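You operate a simulated robot arm through the tools that you are given. There is no shell and no other tool.

The job below is to be done with a simulated robot arm. You get a single attempt, and the scene is never put back.

## Task
Wind all the cord from the grey tub onto the yellow reel, then brake the winder.
Fine: seat the reel and clamp it with the white lever; the orange lever is the brake.

It is judged by the outcome, as a careful person would: the job done as asked, and still so three seconds after it is handed in. It fails if anything else is knocked over, pushed out of place, dropped, spilled or broken.

## Robot
A 7-joint arm with a two-finger parallel gripper, fixed in place. Base frame: the origin is at the foot of the arm, x ahead of it, y to its left, z up. Readings come in mm, rad, newtons and seconds.
With the tool pointing down near the work surface it reaches from about 380 to 900 mm from the base axis. Its first joint turns from -2.496 to 2.496 rad. Payload 3 kg.
The TCP is the grasp point between the finger pads, 30 mm short of the fingertips. In the tool frame z runs along the fingers and y along their closing line. Largest opening 94 mm; finger width 28, thickness 10; the body of the gripper, 50 by 96 mm, starts 55 mm behind the TCP.
Orientation is that of the tool frame in the base frame, as [roll, pitch, yaw] about the fixed x, y, z axes, in that order (R = Rz(yaw) Ry(pitch) Rx(roll)). With the fingers straight down and closing along the base's y, the tool's x points along the base's -x, its y along +y and its z along -z.

## Interface
- The arm moves only by the tool play_rows. Its arguments are lists of equal length, an entry for each row: "linear": the shift along the tool's x, y, z in mm, a list of three; "dr": the turn, a rotation vector about the tool's x, y, z in rad, a list of three; "claw": the opening, from 0 (shut) to 1 (fully open). In form: {"linear": [[dx, dy, dz], ...], "dr": [[wx, wy, wz], ...], "claw": [claw, ...]}. A call has 1 to 20 rows; each row is the pose to reach, as a shift and turn from the pose commanded when the call began, along the tool's axes at that moment. Each row takes 0.2 s and may step no farther than 50 mm and 0.15 rad from the row before; otherwise, or with a gripper value out of range, the whole call is refused. Where a pose cannot be reached the arm comes as near as it can. A force on the tool above 90 N (or 10 N above the force at the start of the call, whichever is more), or a blocked arm, ends the call early, and 0.2 s more pass. Each finger travels about 72 mm/s and halts on what it meets, pressing with about 32 N; the grip force reading is that of the motor and also rises with nothing between the fingers. The clock runs only during rows and for 0.2 s after the last one: add rows that repeat a pose to give the fingers time. It gives the time, the measured TCP pose, the force on the tool (base axes), the opening and the grip force at its end, in the units of the frame above (readings bear some noise), with the torque about the TCP (base axes, N m) and any sound that the robot's microphone picked up.
- Cameras (640 x 400 px; columns grow to the right, rows downward): "scene" is fixed at [215, 493, 1726.9]; the picture's right is [-0.04, -1.00, 0.00], its down [-0.92, 0.04, -0.39] and it looks along [0.39, -0.02, -0.92] (base axes); focal length 214 px, centre (320, 200). "wrist" rides on the gripper at [76, 14, -102] in the tool frame; the picture's right is [-0.18, 0.98, 0.00], its down [-0.75, -0.14, -0.64] and it looks along [-0.63, -0.12, 0.77] (tool axes); focal length 243 px, centre (320, 200). There is no depth. A picture from a camera that has moved, and an enlarged one, comes with that camera's place and axes in the base frame and with its lens. The place of the scene camera against the robot may be out by one fixed shift of up to 12 mm in any direction.
- snapshot(camera): a new picture of that camera. The clock stands still meanwhile.
- inspect(camera, box): a new picture of the part [left, top, right, bottom] of that camera's present view, enlarged. The clock stands still meanwhile.
- sign_off(): hands the job in; it is judged then, once.

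Places have to be worked out from the pictures, the camera data and where the tool is seen. Open the gripper and draw the arm clear of the work before you hand the job in, unless the task says otherwise.

The tools are called after ">>>" as name(argument=value, ...) on one line, values as JSON. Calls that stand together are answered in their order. play_rows: Moves the arm, as the interface text tells. Its arguments: {"type":"object","properties":{"linear":{"type":"array"},"dr":{"type":"array"},"claw":{"type":"array"}},"required":["linear","dr","claw"]} The other tools are called the same way: snapshot (camera) takes a picture; inspect (camera, box) takes an enlarged picture of a part of a camera's view; sign_off () hands the job in.

At the start:

```text
t: 0.0
ee_pos: [428.4, -136.3, 1335.5]
orientation: [-3.141, 0.0, 3.141]
ft_force: [-0.3, 0.6, -0.4]
wrist_torque: [0.0, -0.03, -0.02]
opening: 94.0
grasp_force: 0.0
```

scene: 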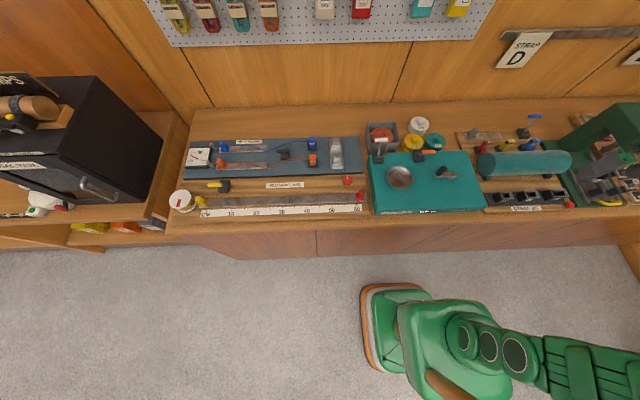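
wrist: 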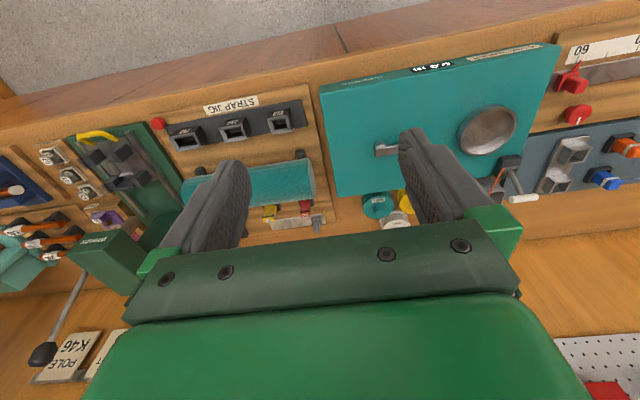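

The pictures show a bench with a teal plate, coloured reels and several fixtures. I'll enlarge the parts around the winder before I move anything.

>>> inspect(camera="scene", box=[350, 105, 500, 220])

>>> inspect(camera="scene", box=[450, 100, 640, 220])

>>> inspect(camera="scene", box=[160, 110, 380, 230])

>>> inspect(camera="wrist", box=[300, 30, 640, 240])

```text
3.48 times, centred on (425, 162) of scene
camera zoom: at [215.0, 493.0, 1726.9], right [-0.04, -1.0, 0.0], down [-0.92, 0.04, -0.39], along [0.39, -0.02, -0.92], focal length 746 px, centre (-45, 330)
```

zoom: 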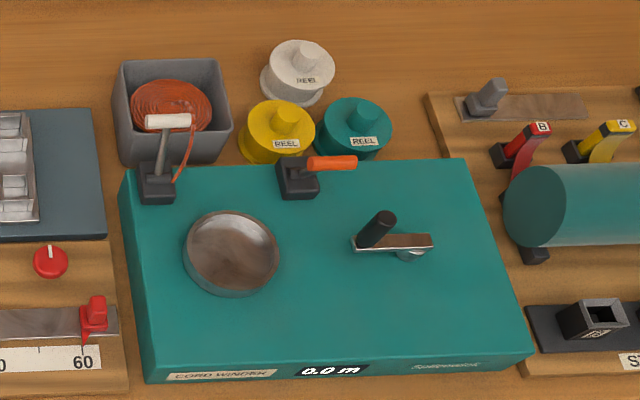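

```text
3.33 times, centred on (545, 160) of scene
camera zoom: at [215.0, 493.0, 1726.9], right [-0.04, -1.0, 0.0], down [-0.92, 0.04, -0.39], along [0.39, -0.02, -0.92], focal length 715 px, centre (-430, 333)
```

zoom: 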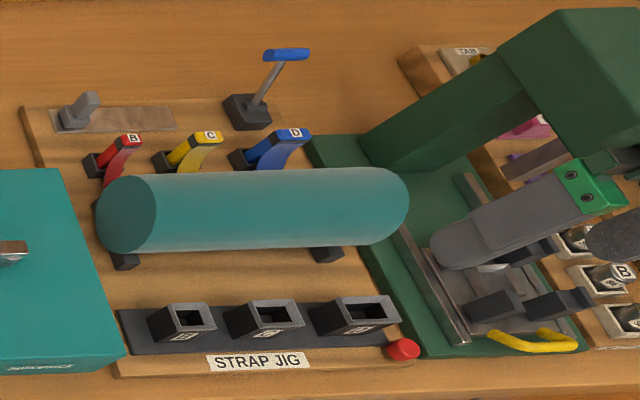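

```text
2.91 times, centred on (270, 170) of scene
camera zoom: at [215.0, 493.0, 1726.9], right [-0.04, -1.0, 0.0], down [-0.92, 0.04, -0.39], along [0.39, -0.02, -0.92], focal length 624 px, centre (466, 287)
```

zoom: 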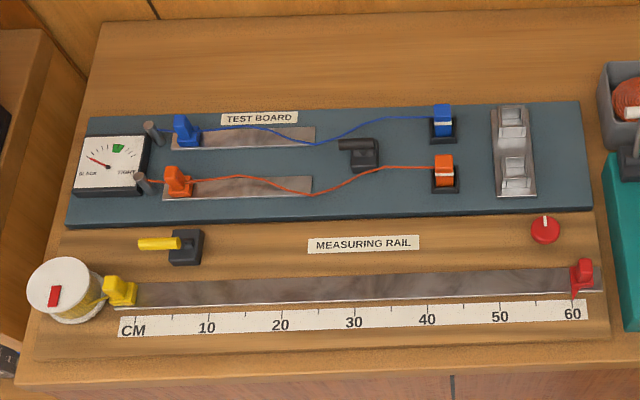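

```text
1.88 times, centred on (470, 135) of wrist
camera zoom: at [352.2, -121.4, 1438.8], right [0.18, 0.98, 0.0], down [0.75, -0.14, 0.64], along [0.63, -0.12, -0.77], focal length 457 px, centre (38, 322)
```

zoom: 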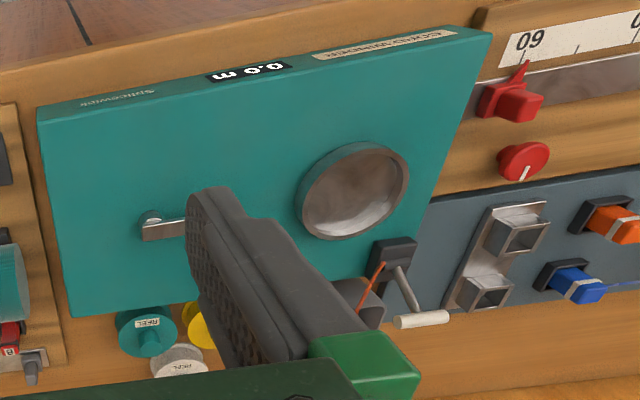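

The dish on the teal winder triangulates to about (610, 161, 988) from the two views. I'll move over the winder, staying high, to get a clear wrist view.

>>> play_rows(linear=[[-25, 36, 0], [-50, 73, 0], [-75, 110, 0], [-100, 146, 0], [-125, 183, 0], [-150, 219, 0], [-172, 256, 0]], dr=[[0, 0, 0], [0, 0, 0], [0, 0, 0], [0, 0, 0], [0, 0, 0], [0, 0, 0], [0, 0, 0]], claw=[1, 1, 1, 1, 1, 1, 1])

>>> snapshot(camera="wrist")

>>> snapshot(camera="scene")

```text
t: 1.6
ee_pos: [587.3, 94.9, 1330.2]
orientation: [-3.141, 0.001, 3.14]
ft_force: [1.1, 0.1, -1.1]
wrist_torque: [0.0, 0.02, -0.03]
opening: 94.2
grasp_force: 0.0
out of reach, approached as far as the arm can: row 6, 7
```

```text
taken
camera wrist: at [508.4, 108.4, 1432.6], right [0.18, 0.98, 0.0], down [0.75, -0.14, 0.64], along [0.63, -0.12, -0.77], focal length 243 px, centre (320, 200)
```

wrist: 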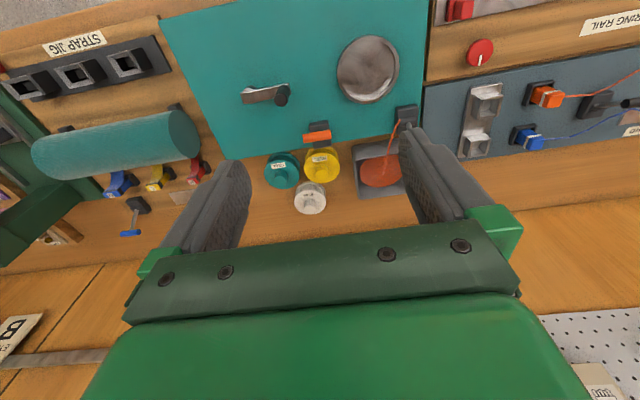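

```text
taken
```

scene: 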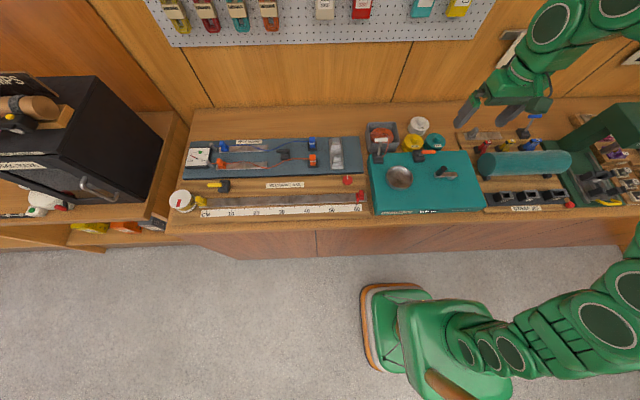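

The reels, tub, white lever, crank and orange brake are all visible from here. I'll enlarge the wrist view.

>>> inspect(camera="wrist", box=[220, 0, 440, 137])

>>> inspect(camera="wrist", box=[250, 90, 430, 220])

```text
2.91 times, centred on (330, 68) of wrist
camera zoom: at [508.4, 108.4, 1432.6], right [0.18, 0.98, 0.0], down [0.75, -0.14, 0.64], along [0.63, -0.12, -0.77], focal length 706 px, centre (291, 582)
```

zoom: 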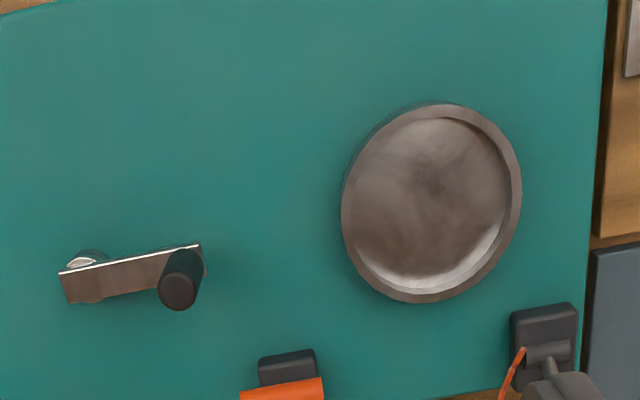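

```text
3.08 times, centred on (340, 155) of wrist
camera zoom: at [508.4, 108.4, 1432.6], right [0.18, 0.98, 0.0], down [0.75, -0.14, 0.64], along [0.63, -0.12, -0.77], focal length 746 px, centre (258, 338)
```

zoom: 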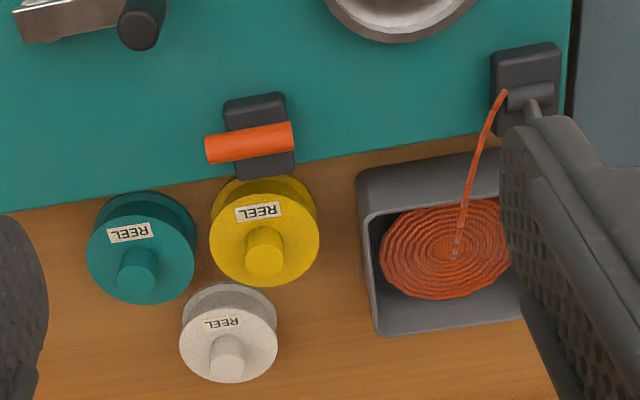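

I have the reels at about x≈790 and the dish at about (611, 165). I'll descend a little and sideways for closer views of both levers, keeping the fingers well above everything.

>>> play_rows(linear=[[5, 13, 40], [10, 26, 80], [16, 39, 120], [22, 52, 160], [27, 65, 200]], dr=[[0, 0, 0], [0, 0, 0], [0, 0, 0], [0, 0, 0], [0, 0, 0]], claw=[1, 1, 1, 1, 1])

>>> snapshot(camera="wrist")

>>> inspect(camera="wrist", box=[240, 120, 440, 250])

>>> snapshot(camera="scene")

```text
t: 2.8
ee_pos: [557.7, 159.3, 1130.5]
orientation: [3.142, 0.002, 3.141]
ft_force: [0.3, -0.3, 0.6]
wrist_torque: [0.01, 0.01, -0.02]
opening: 94.0
grasp_force: 0.0
```

```text
taken
camera wrist: at [480.9, 174.2, 1233.1], right [0.18, 0.98, 0.0], down [0.75, -0.14, 0.64], along [0.63, -0.12, -0.77], focal length 243 px, centre (320, 200)
```

wrist: 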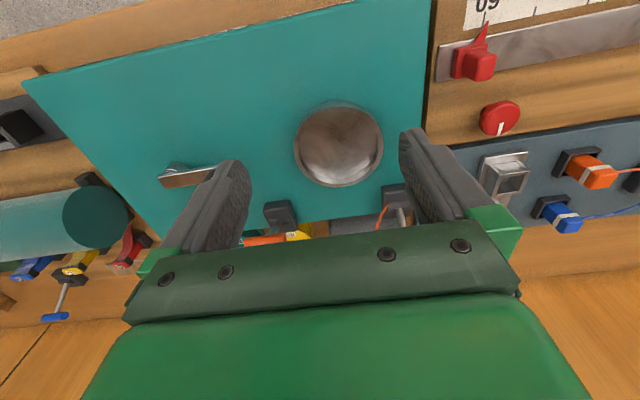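

```text
3.08 times, centred on (340, 185) of wrist
camera zoom: at [480.9, 174.2, 1233.1], right [0.18, 0.98, 0.0], down [0.75, -0.14, 0.64], along [0.63, -0.12, -0.77], focal length 746 px, centre (258, 246)
```

zoom: 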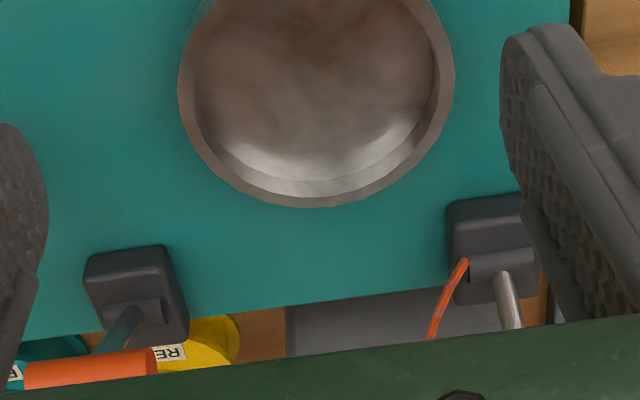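

```text
taken
```

scene: 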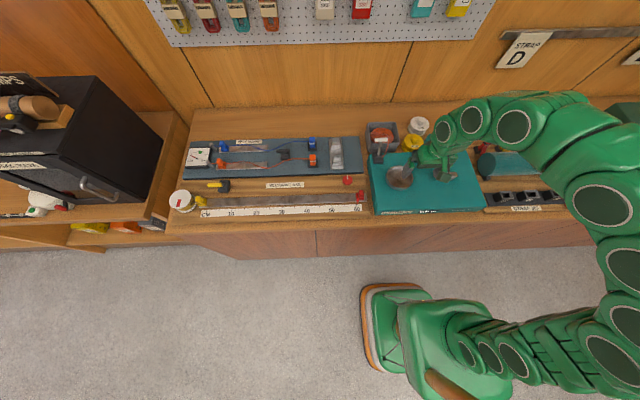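

Triangulating gives the orange lever base near (700, 72, 1000) with its bar at (672, 72, 1071), leaning toward the robot. The white lever base is near (705, 228, 985) with its bar at (743, 229, 1052), leaning away. I'll pass above both levers to look at the yellow reel close up.

>>> play_rows(linear=[[-10, 0, -18], [-50, -10, -18], [-90, -22, -18], [-130, -50, -18], [-165, -80, -10], [-192, -99, 0]], dr=[[0, 0, 0], [0, 0, 0], [0, 0, 0], [0, 0, 0], [0, 0, 0], [0, 0, 0]], claw=[1, 1, 1, 1, 1, 1])

>>> snapshot(camera="wrist")

>>> inspect(camera="wrist", box=[220, 80, 440, 230])

```text
t: 4.2
ee_pos: [748.6, 61.0, 1129.5]
orientation: [3.141, -0.001, -3.141]
ft_force: [0.0, -0.8, -0.2]
wrist_torque: [0.03, -0.01, -0.01]
opening: 93.8
grasp_force: 0.1
```

```text
taken
camera wrist: at [672.1, 74.7, 1232.1], right [0.18, 0.98, 0.0], down [0.75, -0.14, 0.64], along [0.63, -0.12, -0.77], focal length 243 px, centre (320, 200)
```

wrist: 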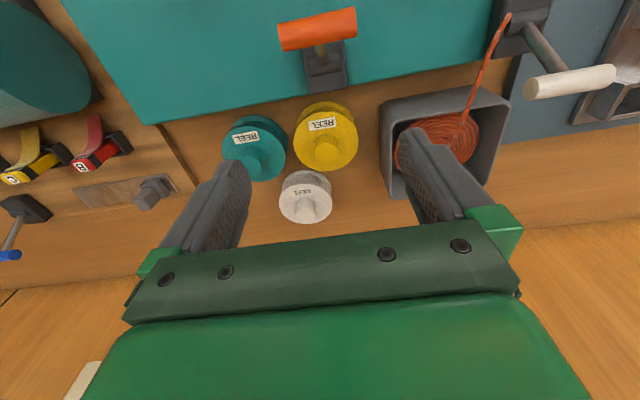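

```text
2.67 times, centred on (330, 155) of wrist
camera zoom: at [672.1, 74.7, 1232.1], right [0.18, 0.98, 0.0], down [0.75, -0.14, 0.64], along [0.63, -0.12, -0.77], focal length 647 px, centre (293, 320)
```

zoom: 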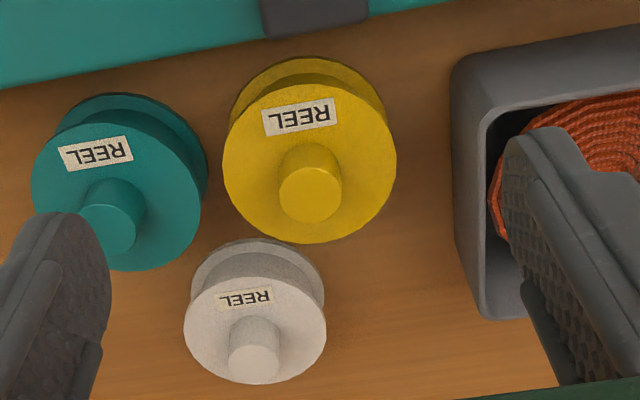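

From combined rays, the yellow reel's knob top is near (800, 58, 996) and about 25 mm in diameter, with the flange near z 972. I'll lower above it and narrow the fingers to stay clear of the neighbouring reels, then check.

>>> play_rows(linear=[[-25, -1, 10], [-50, -3, 30], [-50, -3, 54], [-50, -3, 54]], dr=[[0, 0, 0], [0, 0, 0], [0, 0, 0], [0, 0, 0]], claw=[0.6, 0.6, 0.6, 0.6])

>>> snapshot(camera="wrist")

>>> inspect(camera="wrist", box=[220, 80, 440, 230])

>>> inspect(camera="scene", box=[350, 100, 500, 215])

```text
t: 5.2
ee_pos: [798.1, 56.7, 1074.9]
orientation: [3.141, 0.0, 3.141]
ft_force: [-0.2, 0.2, -0.4]
wrist_torque: [0.0, -0.01, -0.03]
opening: 56.4
grasp_force: 0.0
```

```text
taken
camera wrist: at [721.9, 71.6, 1176.7], right [0.18, 0.98, 0.0], down [0.75, -0.14, 0.64], along [0.63, -0.12, -0.77], focal length 243 px, centre (320, 200)
```

wrist: 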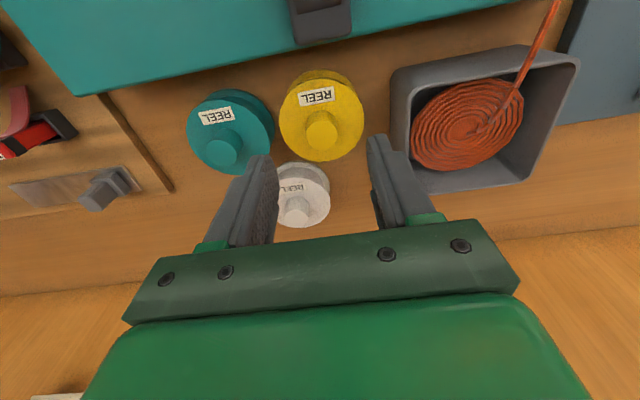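

```text
2.67 times, centred on (330, 155) of wrist
camera zoom: at [721.9, 71.6, 1176.7], right [0.18, 0.98, 0.0], down [0.75, -0.14, 0.64], along [0.63, -0.12, -0.77], focal length 647 px, centre (293, 320)
```

zoom: 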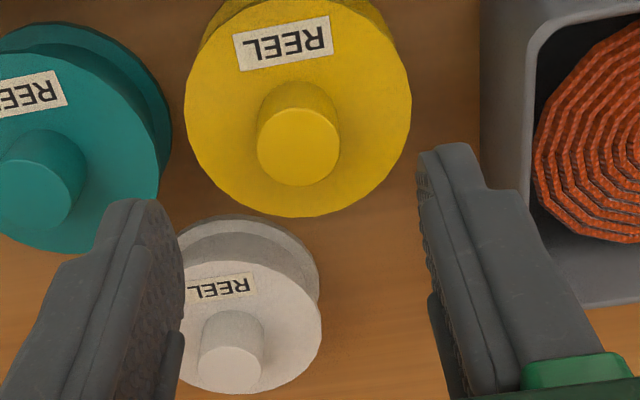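

```text
3.48 times, centred on (425, 158) of scene
camera zoom: at [215.0, 493.0, 1726.9], right [-0.04, -1.0, 0.0], down [-0.92, 0.04, -0.39], along [0.39, -0.02, -0.92], focal length 746 px, centre (-45, 348)
```

zoom: 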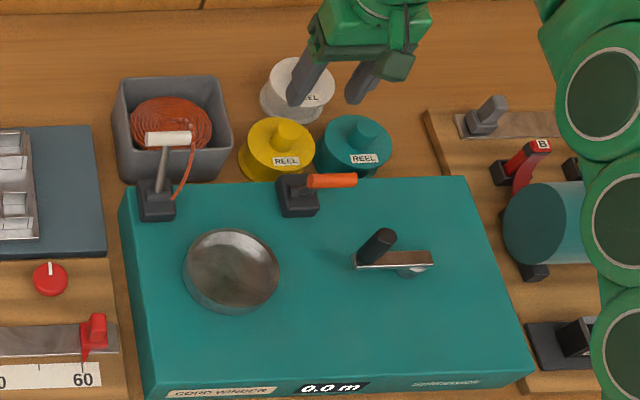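

The two close wrist views disagree with the scene camera on height (about 960 against 996). I'll shift sideways to get a proper stereo baseline.

>>> play_rows(linear=[[0, 30, 0], [0, 60, 0], [0, 90, 0], [0, 90, 0]], dr=[[0, 0, 0], [0, 0, 0], [0, 0, 0], [0, 0, 0]], claw=[0.6, 0.6, 0.6, 0.6])

>>> snapshot(camera="wrist")

>>> inspect(camera="wrist", box=[140, 80, 360, 230])

>>> inspect(camera="wrist", box=[180, 0, 480, 180])

```text
t: 6.2
ee_pos: [799.2, 146.4, 1072.1]
orientation: [3.139, -0.001, -3.14]
ft_force: [0.3, 0.4, -0.5]
wrist_torque: [-0.01, 0.0, 0.0]
opening: 56.5
grasp_force: 0.2
```

```text
taken
camera wrist: at [722.4, 161.2, 1175.2], right [0.18, 0.98, 0.0], down [0.75, -0.14, 0.64], along [0.63, -0.12, -0.77], focal length 243 px, centre (320, 200)
```

wrist: 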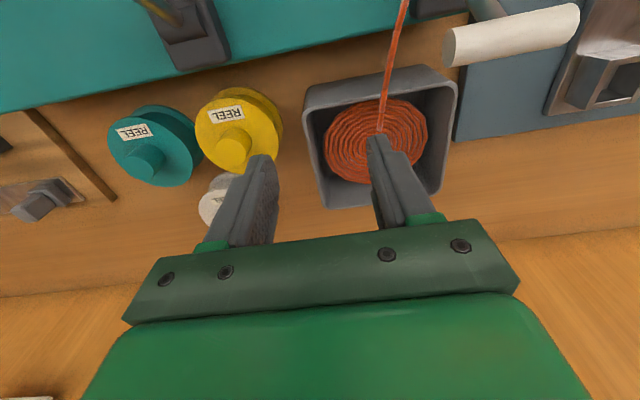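

```text
2.67 times, centred on (250, 155) of wrist
camera zoom: at [722.4, 161.2, 1175.2], right [0.18, 0.98, 0.0], down [0.75, -0.14, 0.64], along [0.63, -0.12, -0.77], focal length 647 px, centre (507, 320)
```

zoom: 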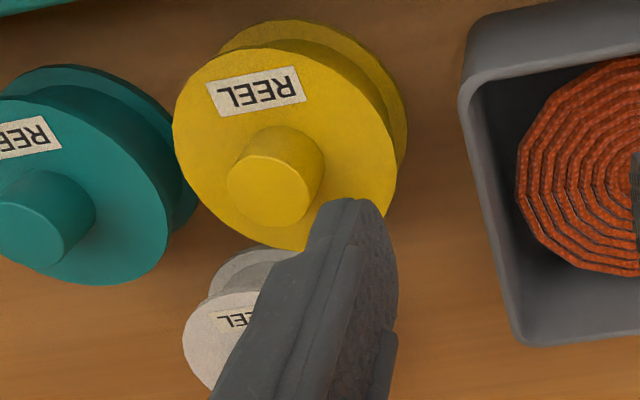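

```text
2.13 times, centred on (330, 90) of wrist
camera zoom: at [722.4, 161.2, 1175.2], right [0.18, 0.98, 0.0], down [0.75, -0.14, 0.64], along [0.63, -0.12, -0.77], focal length 518 px, centre (299, 435)
```

zoom: 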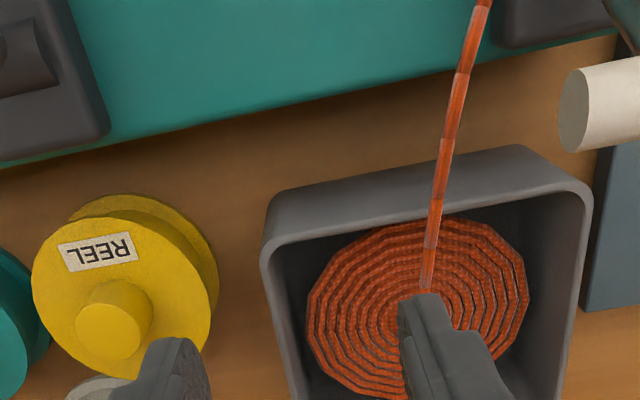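

Stereo from this lateral move puts the knob top firmly at (820, 56, 964.5), with the flange top near z 930. It also moves the dish rim to (614.5, 170, 979), the orange bar to (688, 71, 1045) and the white bar to (752, 245, 1041). I'll hover over the yellow knob.

>>> play_rows(linear=[[-7, -30, 0], [-14, -60, 0], [-20.5, -90.7, 15], [-20.5, -90.7, 42], [-20.5, -90.7, 62], [-20.5, -90.7, 62]], dr=[[0, 0, 0], [0, 0, 0], [0, 0, 0], [0, 0, 0], [0, 0, 0], [0, 0, 0]], claw=[0.6, 0.6, 0.6, 0.6, 0.6, 0.6])

>>> snapshot(camera="wrist")

>>> inspect(camera="wrist", box=[220, 80, 440, 230])

```text
t: 7.6
ee_pos: [821.6, 54.8, 1011.3]
orientation: [-3.141, -0.001, -3.14]
ft_force: [0.0, 0.4, 0.9]
wrist_torque: [0.02, 0.0, -0.02]
opening: 56.3
grasp_force: 0.1
```

```text
taken
camera wrist: at [744.5, 69.0, 1114.0], right [0.18, 0.98, 0.0], down [0.75, -0.14, 0.64], along [0.63, -0.12, -0.77], focal length 243 px, centre (320, 200)
```

wrist: 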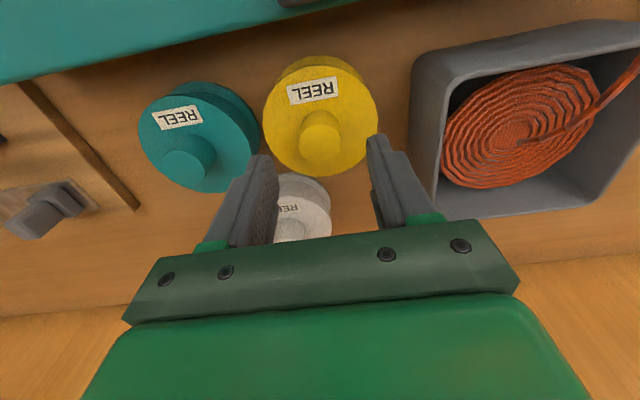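

```text
2.67 times, centred on (330, 155) of wrist
camera zoom: at [744.5, 69.0, 1114.0], right [0.18, 0.98, 0.0], down [0.75, -0.14, 0.64], along [0.63, -0.12, -0.77], focal length 647 px, centre (293, 320)
```

zoom: 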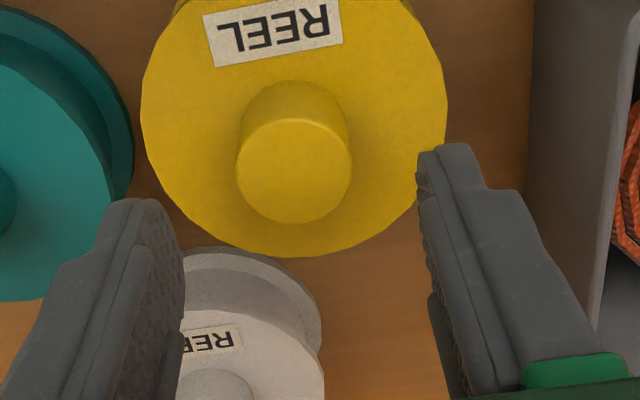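

The knob is still at (820, 55.6, 964), between the fingers. I'll lower so the tips stop just above the flange (TCP z≈967) and close on the knob.

>>> play_rows(linear=[[1.5, 1, 15], [1.5, 1, 30], [1.5, 1, 44], [1.5, 1, 44], [1.5, 1, 44], [1.5, 1, 44], [1.5, 1, 44], [1.5, 1, 44]], dr=[[0, 0, 0], [0, 0, 0], [0, 0, 0], [0, 0, 0], [0, 0, 0], [0, 0, 0], [0, 0, 0], [0, 0, 0]], claw=[0.6, 0.6, 0.6, 0.6, 0.1, 0.1, 0.1, 0.1])

>>> snapshot(camera="wrist")

```text
t: 9.4
ee_pos: [817.0, 55.5, 969.3]
orientation: [3.141, 0.001, 3.14]
ft_force: [0.6, -1.7, 26.5]
wrist_torque: [-0.09, -0.06, -0.02]
opening: 28.8
grasp_force: 31.8
```

```text
taken
camera wrist: at [741.9, 69.1, 1072.3], right [0.18, 0.98, 0.0], down [0.75, -0.14, 0.64], along [0.63, -0.12, -0.77], focal length 243 px, centre (320, 200)
```

wrist: 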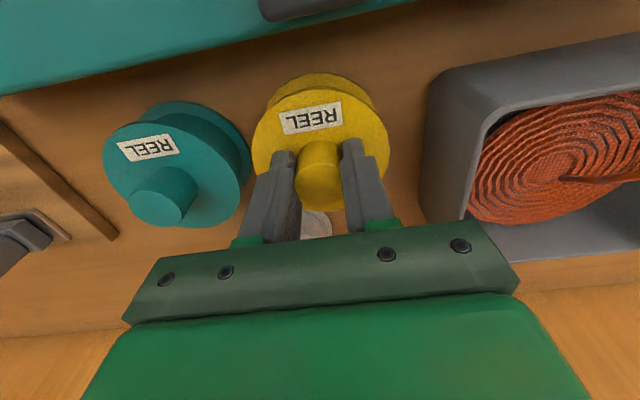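

The knob is gripped at 28.8 mm opening, with the tips resting lightly on the flange. I'll lift straight up and confirm the reel comes along.

>>> play_rows(linear=[[0, 0, -10], [0, 0, -25], [0, 0, -45], [0, 0, -70], [0, 0, -90]], dr=[[0, 0, 0], [0, 0, 0], [0, 0, 0], [0, 0, 0], [0, 0, 0]], claw=[0.1, 0.1, 0.1, 0.1, 0.1])

>>> snapshot(camera="wrist")

>>> inspect(camera="scene", box=[350, 90, 500, 215])

```text
t: 10.6
ee_pos: [818.4, 55.1, 1059.0]
orientation: [3.141, -0.002, -3.14]
ft_force: [0.1, -0.2, 0.1]
wrist_torque: [-0.01, -0.02, -0.03]
opening: 28.5
grasp_force: 32.0
```

```text
taken
camera wrist: at [741.4, 70.4, 1161.2], right [0.18, 0.98, 0.0], down [0.75, -0.14, 0.64], along [0.63, -0.12, -0.77], focal length 243 px, centre (320, 200)
```

wrist: 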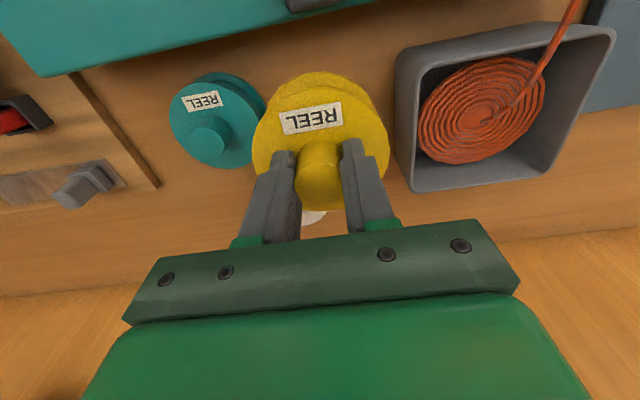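

```text
3.20 times, centred on (425, 152) of scene
camera zoom: at [215.0, 493.0, 1726.9], right [-0.04, -1.0, 0.0], down [-0.92, 0.04, -0.39], along [0.39, -0.02, -0.92], focal length 686 px, centre (-16, 352)
```

zoom: 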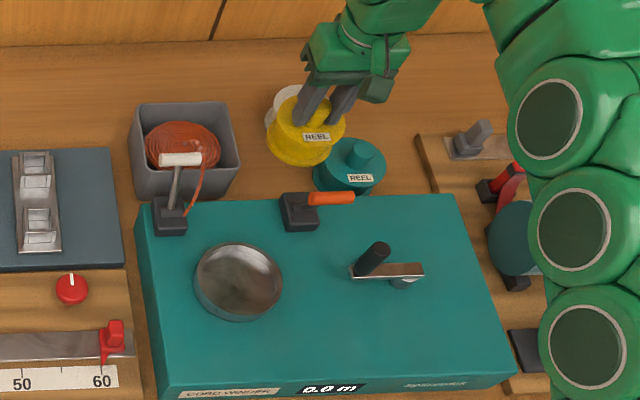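

The reel is lifted cleanly. I'll zoom on the grip to measure how the reel axis sits relative to the TCP and how wide the bottom flange is.

>>> inspect(camera="wrist", box=[240, 60, 400, 220])

```text
2.50 times, centred on (320, 140) of wrist
camera zoom: at [741.4, 70.4, 1161.2], right [0.18, 0.98, 0.0], down [0.75, -0.14, 0.64], along [0.63, -0.12, -0.77], focal length 606 px, centre (320, 350)
```

zoom: 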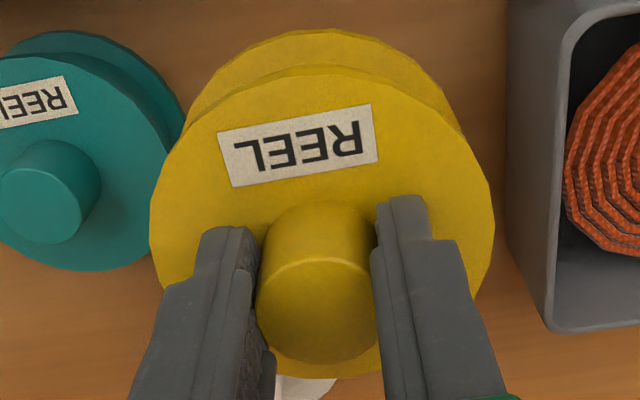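

The reel axis coincides with the TCP to within about 1 mm, and its flanges are about 83–85 mm against a dish opening of about 89 mm. I'll carry it between the two levers, raised above their bars, to hover over the dish.

>>> play_rows(linear=[[15, 16, -18], [30, 33, -40], [45, 50, -60], [58, 65, -75], [78, 85, -90], [100, 103, -100], [140, 108, -100], [175, 112, -100], [203.9, 114.9, -100], [203.9, 114.9, -100]], dr=[[0, 0, 0], [0, 0, 0], [0, 0, 0], [0, 0, 0], [0, 0, 0], [0, 0, 0], [0, 0, 0], [0, 0, 0], [0, 0, 0], [0, 0, 0]], claw=[0.1, 0.1, 0.1, 0.1, 0.1, 0.1, 0.1, 0.1, 0.1, 0.1])

>>> snapshot(camera="wrist")

>>> inspect(camera="scene", box=[350, 100, 500, 215])

```text
t: 12.8
ee_pos: [614.9, 171.6, 1157.4]
orientation: [3.141, -0.003, -3.142]
ft_force: [0.8, -0.4, -0.5]
wrist_torque: [-0.01, -0.03, 0.0]
opening: 28.4
grasp_force: 31.9
```

```text
taken
camera wrist: at [538.3, 186.2, 1259.9], right [0.18, 0.98, 0.0], down [0.75, -0.14, 0.64], along [0.63, -0.12, -0.77], focal length 243 px, centre (320, 200)
```

wrist: 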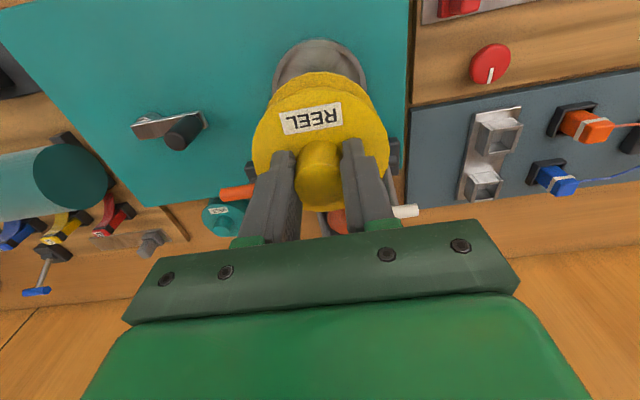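

```text
3.48 times, centred on (425, 158) of scene
camera zoom: at [215.0, 493.0, 1726.9], right [-0.04, -1.0, 0.0], down [-0.92, 0.04, -0.39], along [0.39, -0.02, -0.92], focal length 746 px, centre (-45, 348)
```

zoom: 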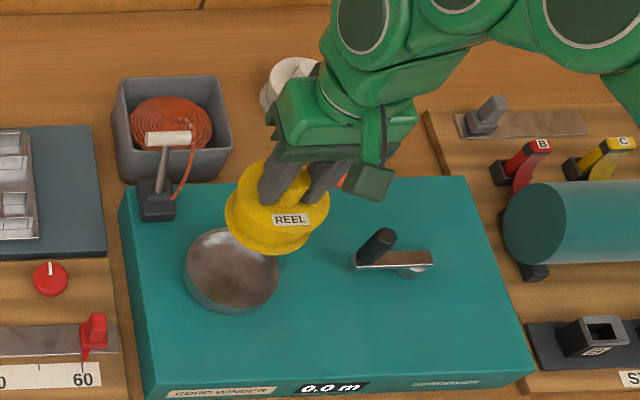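

The dish rim arc shows behind the reel and the crank handle is now visible. I'll lower to about 25 mm above the rim and re-measure alignment.

>>> play_rows(linear=[[0, 0, 20], [0, 0, 40], [0, 0, 60], [0, 0, 70], [0, 0, 70]], dr=[[0, 0, 0], [0, 0, 0], [0, 0, 0], [0, 0, 0], [0, 0, 0]], claw=[0.1, 0.1, 0.1, 0.1, 0.1])

>>> inspect(camera="wrist", box=[220, 20, 420, 150])

>>> inspect(camera="scene", box=[380, 130, 440, 200])

```text
t: 14.0
ee_pos: [615.9, 173.8, 1086.1]
orientation: [-3.141, 0.001, 3.141]
ft_force: [0.1, 0.4, -1.5]
wrist_torque: [-0.04, 0.0, -0.01]
opening: 28.8
grasp_force: 32.2
```

```text
3.08 times, centred on (320, 85) of wrist
camera zoom: at [538.3, 187.5, 1189.6], right [0.18, 0.98, 0.0], down [0.75, -0.14, 0.64], along [0.63, -0.12, -0.77], focal length 746 px, centre (320, 554)
```

zoom: 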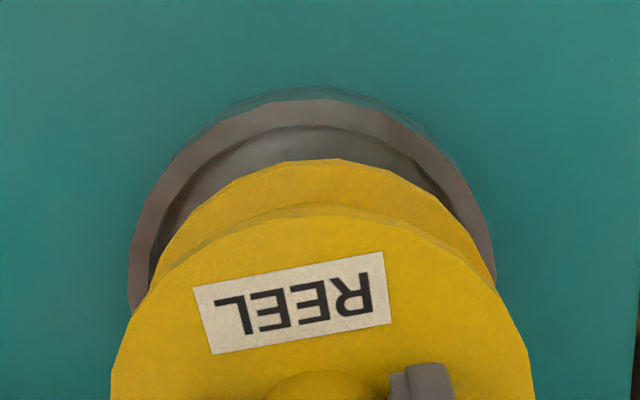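

```text
5.71 times, centred on (410, 165) of scene
camera zoom: at [215.0, 493.0, 1726.9], right [-0.04, -1.0, 0.0], down [-0.92, 0.04, -0.39], along [0.39, -0.02, -0.92], focal length 1226 px, centre (-194, 400)
```

zoom: 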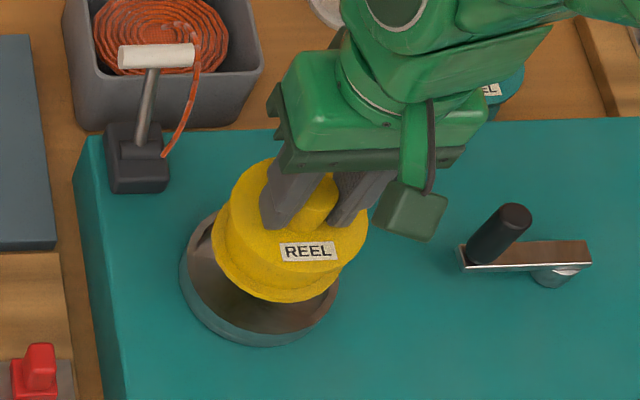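

By the rim arcs, the dish centre is about 4–5 mm farther in x and 1.5 mm less in y than the reel axis. I'll apply that correction, lower a bit more and re-measure.

>>> play_rows(linear=[[-4, -1.5, 5], [-4, -1.5, 20], [-4, -1.5, 20], [-4, -1.5, 20]], dr=[[0, 0, 0], [0, 0, 0], [0, 0, 0], [0, 0, 0]], claw=[0.1, 0.1, 0.1, 0.1])

>>> inspect(camera="wrist", box=[220, 20, 420, 150])

>>> inspect(camera="scene", box=[380, 130, 440, 200])

```text
t: 15.0
ee_pos: [618.5, 171.3, 1067.4]
orientation: [3.141, 0.0, -3.14]
ft_force: [0.8, 0.4, -0.2]
wrist_torque: [-0.02, 0.0, -0.01]
opening: 28.6
grasp_force: 31.7
```

```text
3.08 times, centred on (320, 85) of wrist
camera zoom: at [541.8, 184.5, 1170.1], right [0.18, 0.98, 0.0], down [0.75, -0.14, 0.64], along [0.63, -0.12, -0.77], focal length 746 px, centre (320, 554)
```

zoom: 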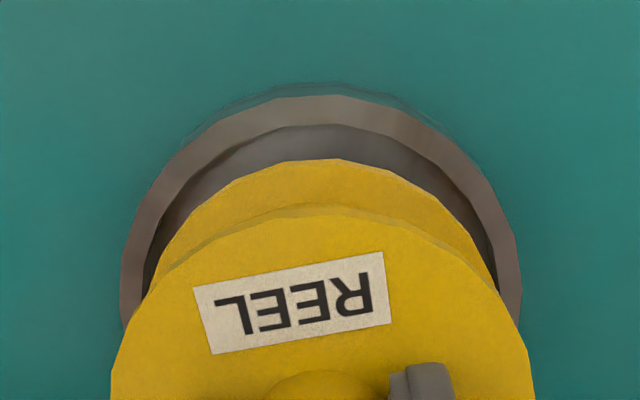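

```text
5.71 times, centred on (410, 165) of scene
camera zoom: at [215.0, 493.0, 1726.9], right [-0.04, -1.0, 0.0], down [-0.92, 0.04, -0.39], along [0.39, -0.02, -0.92], focal length 1226 px, centre (-194, 400)
```

zoom: 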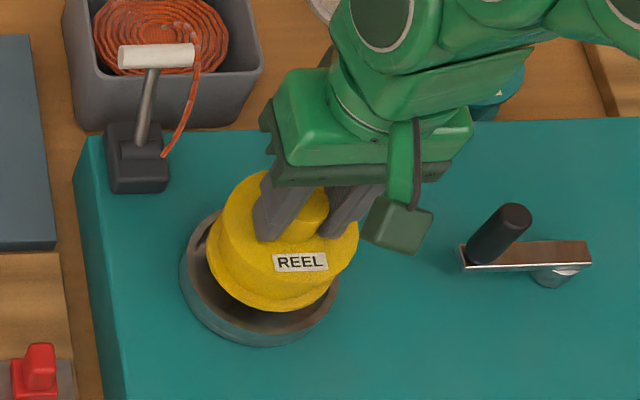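

The reel is now laterally centred to within about 1 mm and needs roughly 2 mm more in x. I'll adjust and lower to about the rim level.

>>> play_rows(linear=[[-2, 0, 4], [-2, 0, 9], [-2, 0, 14], [-2, 0, 14]], dr=[[0, 0, 0], [0, 0, 0], [0, 0, 0], [0, 0, 0]], claw=[0.1, 0.1, 0.1, 0.1])

>>> inspect(camera="wrist", box=[220, 20, 420, 150])

>>> inspect(camera="scene", box=[380, 130, 440, 200])

```text
t: 16.0
ee_pos: [620.3, 170.2, 1054.7]
orientation: [3.141, 0.0, 3.141]
ft_force: [0.5, 1.2, -0.2]
wrist_torque: [0.0, -0.02, 0.01]
opening: 28.8
grasp_force: 32.1
```

```text
3.08 times, centred on (320, 85) of wrist
camera zoom: at [544.5, 184.0, 1157.0], right [0.18, 0.98, 0.0], down [0.75, -0.14, 0.64], along [0.63, -0.12, -0.77], focal length 746 px, centre (320, 554)
```

zoom: 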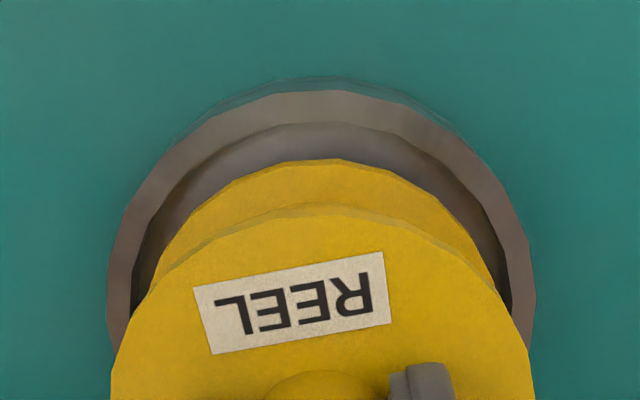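

```text
5.71 times, centred on (410, 165) of scene
camera zoom: at [215.0, 493.0, 1726.9], right [-0.04, -1.0, 0.0], down [-0.92, 0.04, -0.39], along [0.39, -0.02, -0.92], focal length 1226 px, centre (-194, 400)
```

zoom: 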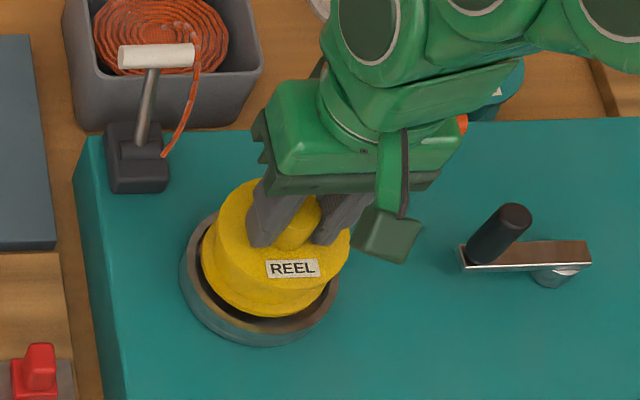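

The reel is now concentric with the dish within about 1 mm. I'll lower gently in small steps and watch the force for contact.

>>> play_rows(linear=[[0, 0, 3], [0, 0, 6], [0, 0, 9], [0, 0, 12], [0, 0, 12]], dr=[[0, 0, 0], [0, 0, 0], [0, 0, 0], [0, 0, 0], [0, 0, 0]], claw=[0.1, 0.1, 0.1, 0.1, 0.1])

>>> inspect(camera="wrist", box=[220, 20, 420, 150])

>>> inspect(camera="scene", box=[380, 130, 440, 200])

```text
t: 17.2
ee_pos: [621.0, 170.5, 1041.5]
orientation: [-3.141, 0.0, -3.141]
ft_force: [-6.0, -0.2, -0.9]
wrist_torque: [0.0, 0.29, -0.03]
opening: 28.6
grasp_force: 32.0
```

```text
3.08 times, centred on (320, 85) of wrist
camera zoom: at [545.0, 184.1, 1144.2], right [0.18, 0.98, 0.0], down [0.75, -0.14, 0.64], along [0.63, -0.12, -0.77], focal length 746 px, centre (320, 554)
```

zoom: 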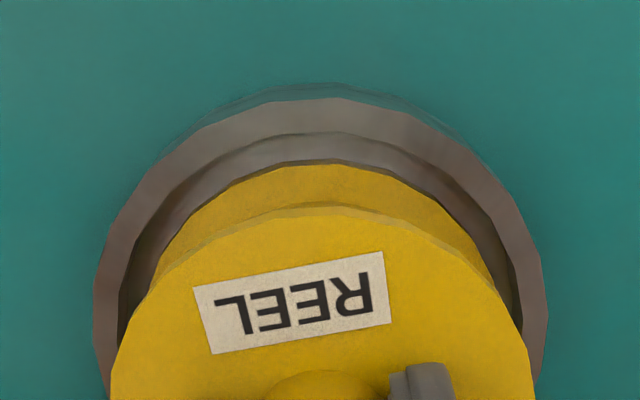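

```text
5.71 times, centred on (410, 165) of scene
camera zoom: at [215.0, 493.0, 1726.9], right [-0.04, -1.0, 0.0], down [-0.92, 0.04, -0.39], along [0.39, -0.02, -0.92], focal length 1226 px, centre (-194, 400)
```

zoom: 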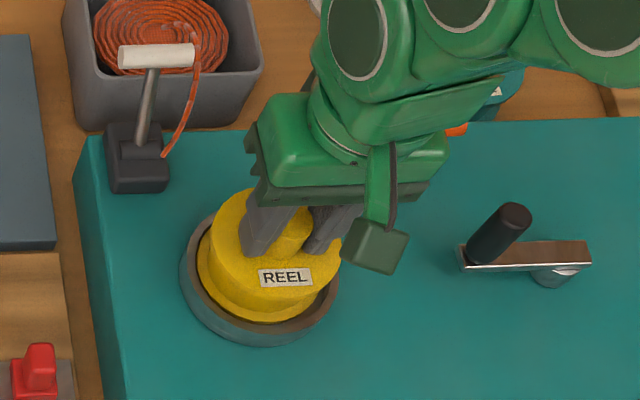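

There is a light −6 N push in x, so the reel is touching the far wall of the dish. I'll back off about 1.5 mm and keep lowering.

>>> play_rows(linear=[[1.5, 0, 0], [1.5, 0, 3], [1.5, 0, 6], [1.5, 0, 6]], dr=[[0, 0, 0], [0, 0, 0], [0, 0, 0], [0, 0, 0]], claw=[0.1, 0.1, 0.1, 0.1])

>>> inspect(camera="wrist", box=[220, 20, 420, 150])

```text
t: 18.3
ee_pos: [622.1, 170.7, 1039.6]
orientation: [3.139, 0.009, -3.14]
ft_force: [-3.0, -2.0, 20.9]
wrist_torque: [-0.13, 0.56, 0.01]
opening: 28.7
grasp_force: 31.4
stopped in row 4: the force on the tool passed its limit at 93 N (the readings are from after the stop); the commanded pose is now the measured one
```

```text
3.08 times, centred on (320, 85) of wrist
camera zoom: at [543.4, 184.1, 1141.9], right [0.18, 0.98, 0.0], down [0.75, -0.14, 0.65], along [0.64, -0.12, -0.76], focal length 746 px, centre (320, 554)
```

zoom: 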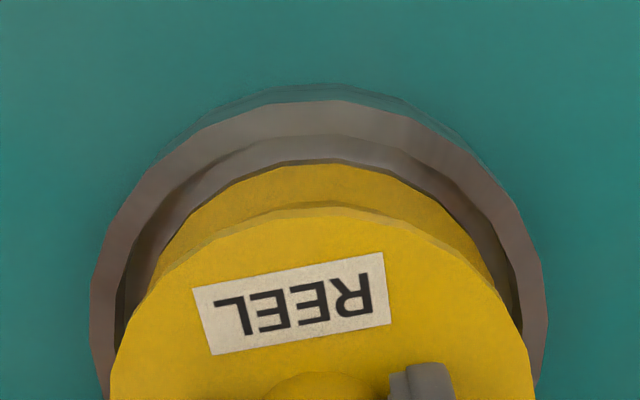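

Downward contact stopped the move at TCP z≈1040, with the load slightly toward the near side. I'll unload by 1.5 mm and probe again slightly forward to tell the floor from the edge.

>>> play_rows(linear=[[0, 0, -2], [0, 0, -2], [0, 0, -2]], dr=[[0, 0, 0], [0, 0, 0], [0, 0, 0]], claw=[0.1, 0.1, 0.1])

>>> inspect(camera="scene", box=[380, 130, 440, 200])

>>> snapshot(camera="wrist")

```text
t: 19.1
ee_pos: [622.0, 169.3, 1041.2]
orientation: [3.139, 0.006, 3.141]
ft_force: [-0.6, -0.3, -1.1]
wrist_torque: [-0.03, 0.02, -0.01]
opening: 28.6
grasp_force: 32.0
```

```text
5.71 times, centred on (410, 165) of scene
camera zoom: at [215.0, 493.0, 1726.9], right [-0.04, -1.0, 0.0], down [-0.92, 0.04, -0.39], along [0.39, -0.02, -0.92], focal length 1226 px, centre (-194, 400)
```

zoom: 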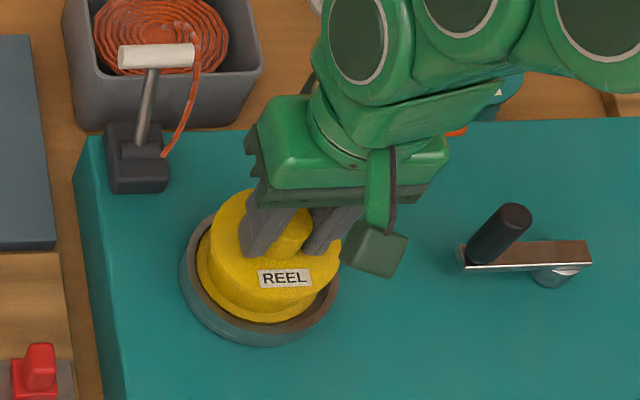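

```text
taken
camera wrist: at [543.9, 184.1, 1142.9], right [0.18, 0.98, 0.0], down [0.75, -0.14, 0.65], along [0.64, -0.12, -0.76], focal length 243 px, centre (320, 200)
```

wrist: 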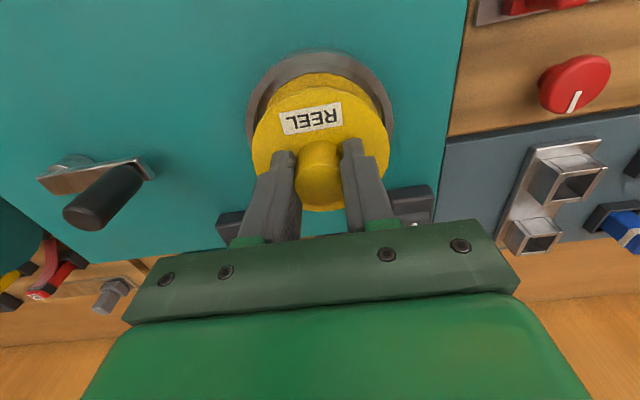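

At 2 mm up the force is zero. I'll level the small tilt and lower again 1 mm at a time to find the floor.

>>> play_rows(linear=[[0, 0, 0], [0, 0, 0.7], [0, 0, 1.4], [0, 0, 1.4]], dr=[[0.002, 0.006, 0], [0.002, 0.006, 0], [0.002, 0.006, 0], [0.002, 0.006, 0]], claw=[0.1, 0.1, 0.1, 0.1])

```text
t: 20.1
ee_pos: [622.2, 170.3, 1040.2]
orientation: [3.141, 0.004, -3.141]
ft_force: [-6.1, -3.5, 28.4]
wrist_torque: [-0.13, 0.0, 0.01]
opening: 28.6
grasp_force: 31.6
```

The load is now even (no pitch torque, 28 N up), so the reel sits flat on the floor of the dish. I'll open the fingers and retreat upward, then inspect.

>>> play_rows(linear=[[0, 0, -0.5], [0, 0, -0.5], [0, 0, -0.5], [0, 0, -0.5], [0, 0, -30], [0, 0, -70], [0, 0, -110]], dr=[[0, 0, 0], [0, 0, 0], [0, 0, 0], [0, 0, 0], [0, 0, 0], [0, 0, 0], [0, 0, 0]], claw=[0.1, 0.6, 0.6, 0.6, 0.6, 0.6, 0.6])

>>> snapshot(camera="wrist")

>>> inspect(camera="wrist", box=[220, 40, 420, 170])

>>> inspect(camera="scene", box=[360, 120, 480, 215])

```text
t: 21.7
ee_pos: [619.7, 172.6, 1151.4]
orientation: [-3.141, 0.001, -3.141]
ft_force: [-0.1, -0.3, 0.0]
wrist_torque: [0.02, -0.03, 0.01]
opening: 56.6
grasp_force: 0.0
```

```text
taken
camera wrist: at [542.4, 187.7, 1254.5], right [0.18, 0.98, 0.0], down [0.75, -0.14, 0.64], along [0.63, -0.12, -0.77], focal length 243 px, centre (320, 200)
```

wrist: 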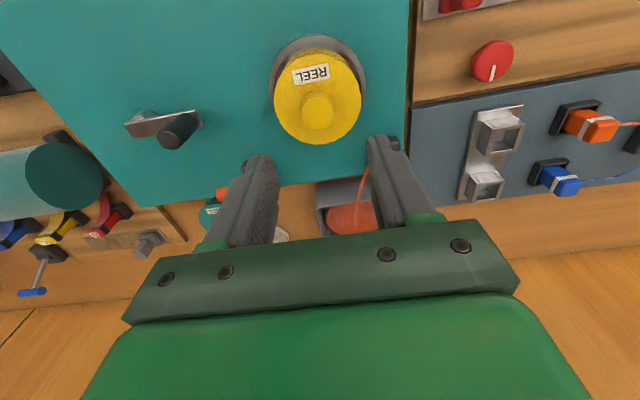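

```text
3.08 times, centred on (320, 105) of wrist
camera zoom: at [542.4, 187.7, 1254.5], right [0.18, 0.98, 0.0], down [0.75, -0.14, 0.64], along [0.63, -0.12, -0.77], focal length 746 px, centre (320, 492)
```

zoom: 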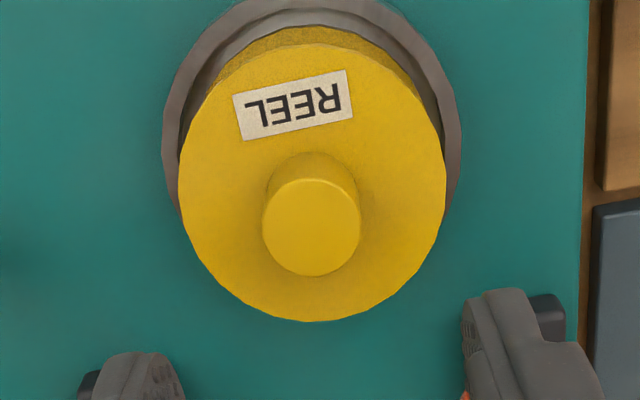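

```text
4.21 times, centred on (420, 168) of scene
camera zoom: at [215.0, 493.0, 1726.9], right [-0.04, -1.0, 0.0], down [-0.92, 0.04, -0.39], along [0.39, -0.02, -0.92], focal length 903 px, centre (-101, 337)
```

zoom: 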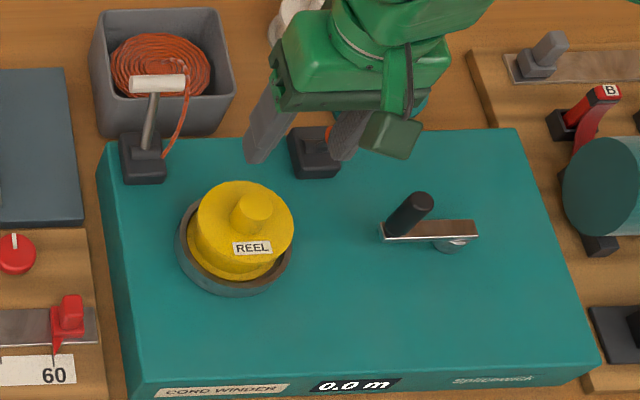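

The reel sits inside the dish; the display still shows 0.0 m. Next is the white lever. I'll close the fingers, pass between the levers and come round behind the white bar (at x≈752, y≈245) to pull it toward the robot.

>>> play_rows(linear=[[-35, -6, 0], [-70, -12, 5], [-105, -13, 25], [-140, -14, 50], [-155, -10, 70], [-165, -2, 81], [-165, -2, 81]], dr=[[0, 0, 0], [0, 0, 0], [0, 0, 0], [0, 0, 0], [0, 0, 0], [0, 0, 0], [0, 0, 0]], claw=[0, 0, 0, 0, 0, 0, 0])

>>> snapshot(camera="wrist")

>>> inspect(camera="scene", box=[350, 100, 470, 215])

```text
t: 23.3
ee_pos: [784.7, 166.7, 1067.2]
orientation: [-3.141, 0.002, 3.141]
ft_force: [0.0, 0.1, -0.1]
wrist_torque: [-0.02, -0.04, 0.01]
opening: 0.0
grasp_force: 32.0
```

```text
taken
camera wrist: at [708.2, 180.3, 1170.5], right [0.18, 0.98, 0.0], down [0.75, -0.14, 0.64], along [0.63, -0.12, -0.77], focal length 243 px, centre (320, 200)
```

wrist: 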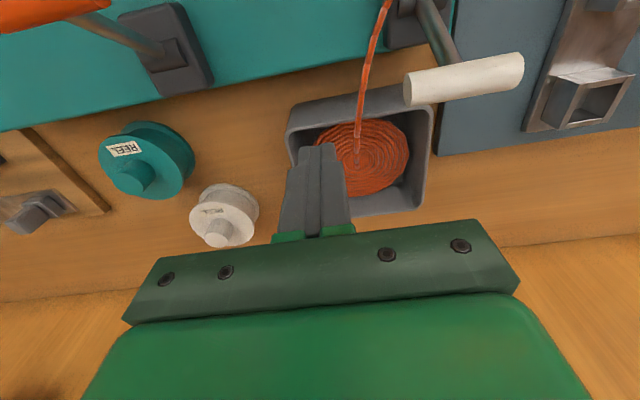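

```text
3.48 times, centred on (410, 158) of scene
camera zoom: at [215.0, 493.0, 1726.9], right [-0.04, -1.0, 0.0], down [-0.92, 0.04, -0.39], along [0.39, -0.02, -0.92], focal length 746 px, centre (7, 348)
```

zoom: 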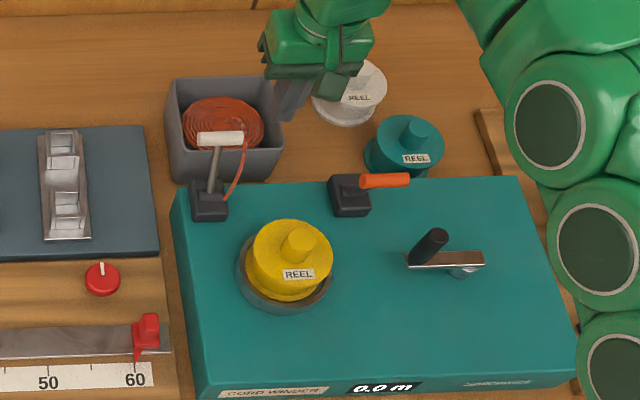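

This view confirms the white bar centre at (753, 245, 1041), about 19 mm thick. I'll slide sideways behind it at x≈785 with the tips at z≈1025.

>>> play_rows(linear=[[-1, 30, 3], [-1, 55, 8], [-1, 78, 12], [-1, 78, 12]], dr=[[0, 0, 0], [0, 0, 0], [0, 0, 0], [0, 0, 0]], claw=[0, 0, 0, 0])

>>> snapshot(camera="wrist")

```text
t: 24.3
ee_pos: [787.3, 247.7, 1056.0]
orientation: [3.14, 0.001, 3.14]
ft_force: [0.1, -0.1, 0.5]
wrist_torque: [-0.02, -0.02, 0.01]
opening: 0.0
grasp_force: 32.0
```

```text
taken
camera wrist: at [709.9, 262.3, 1158.9], right [0.18, 0.98, 0.0], down [0.75, -0.14, 0.64], along [0.63, -0.12, -0.77], focal length 243 px, centre (320, 200)
```

wrist: 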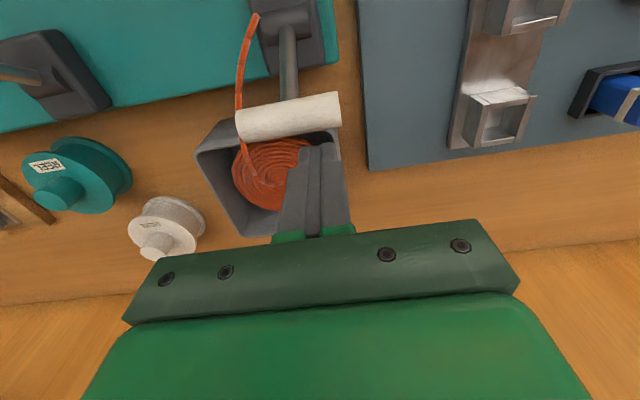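

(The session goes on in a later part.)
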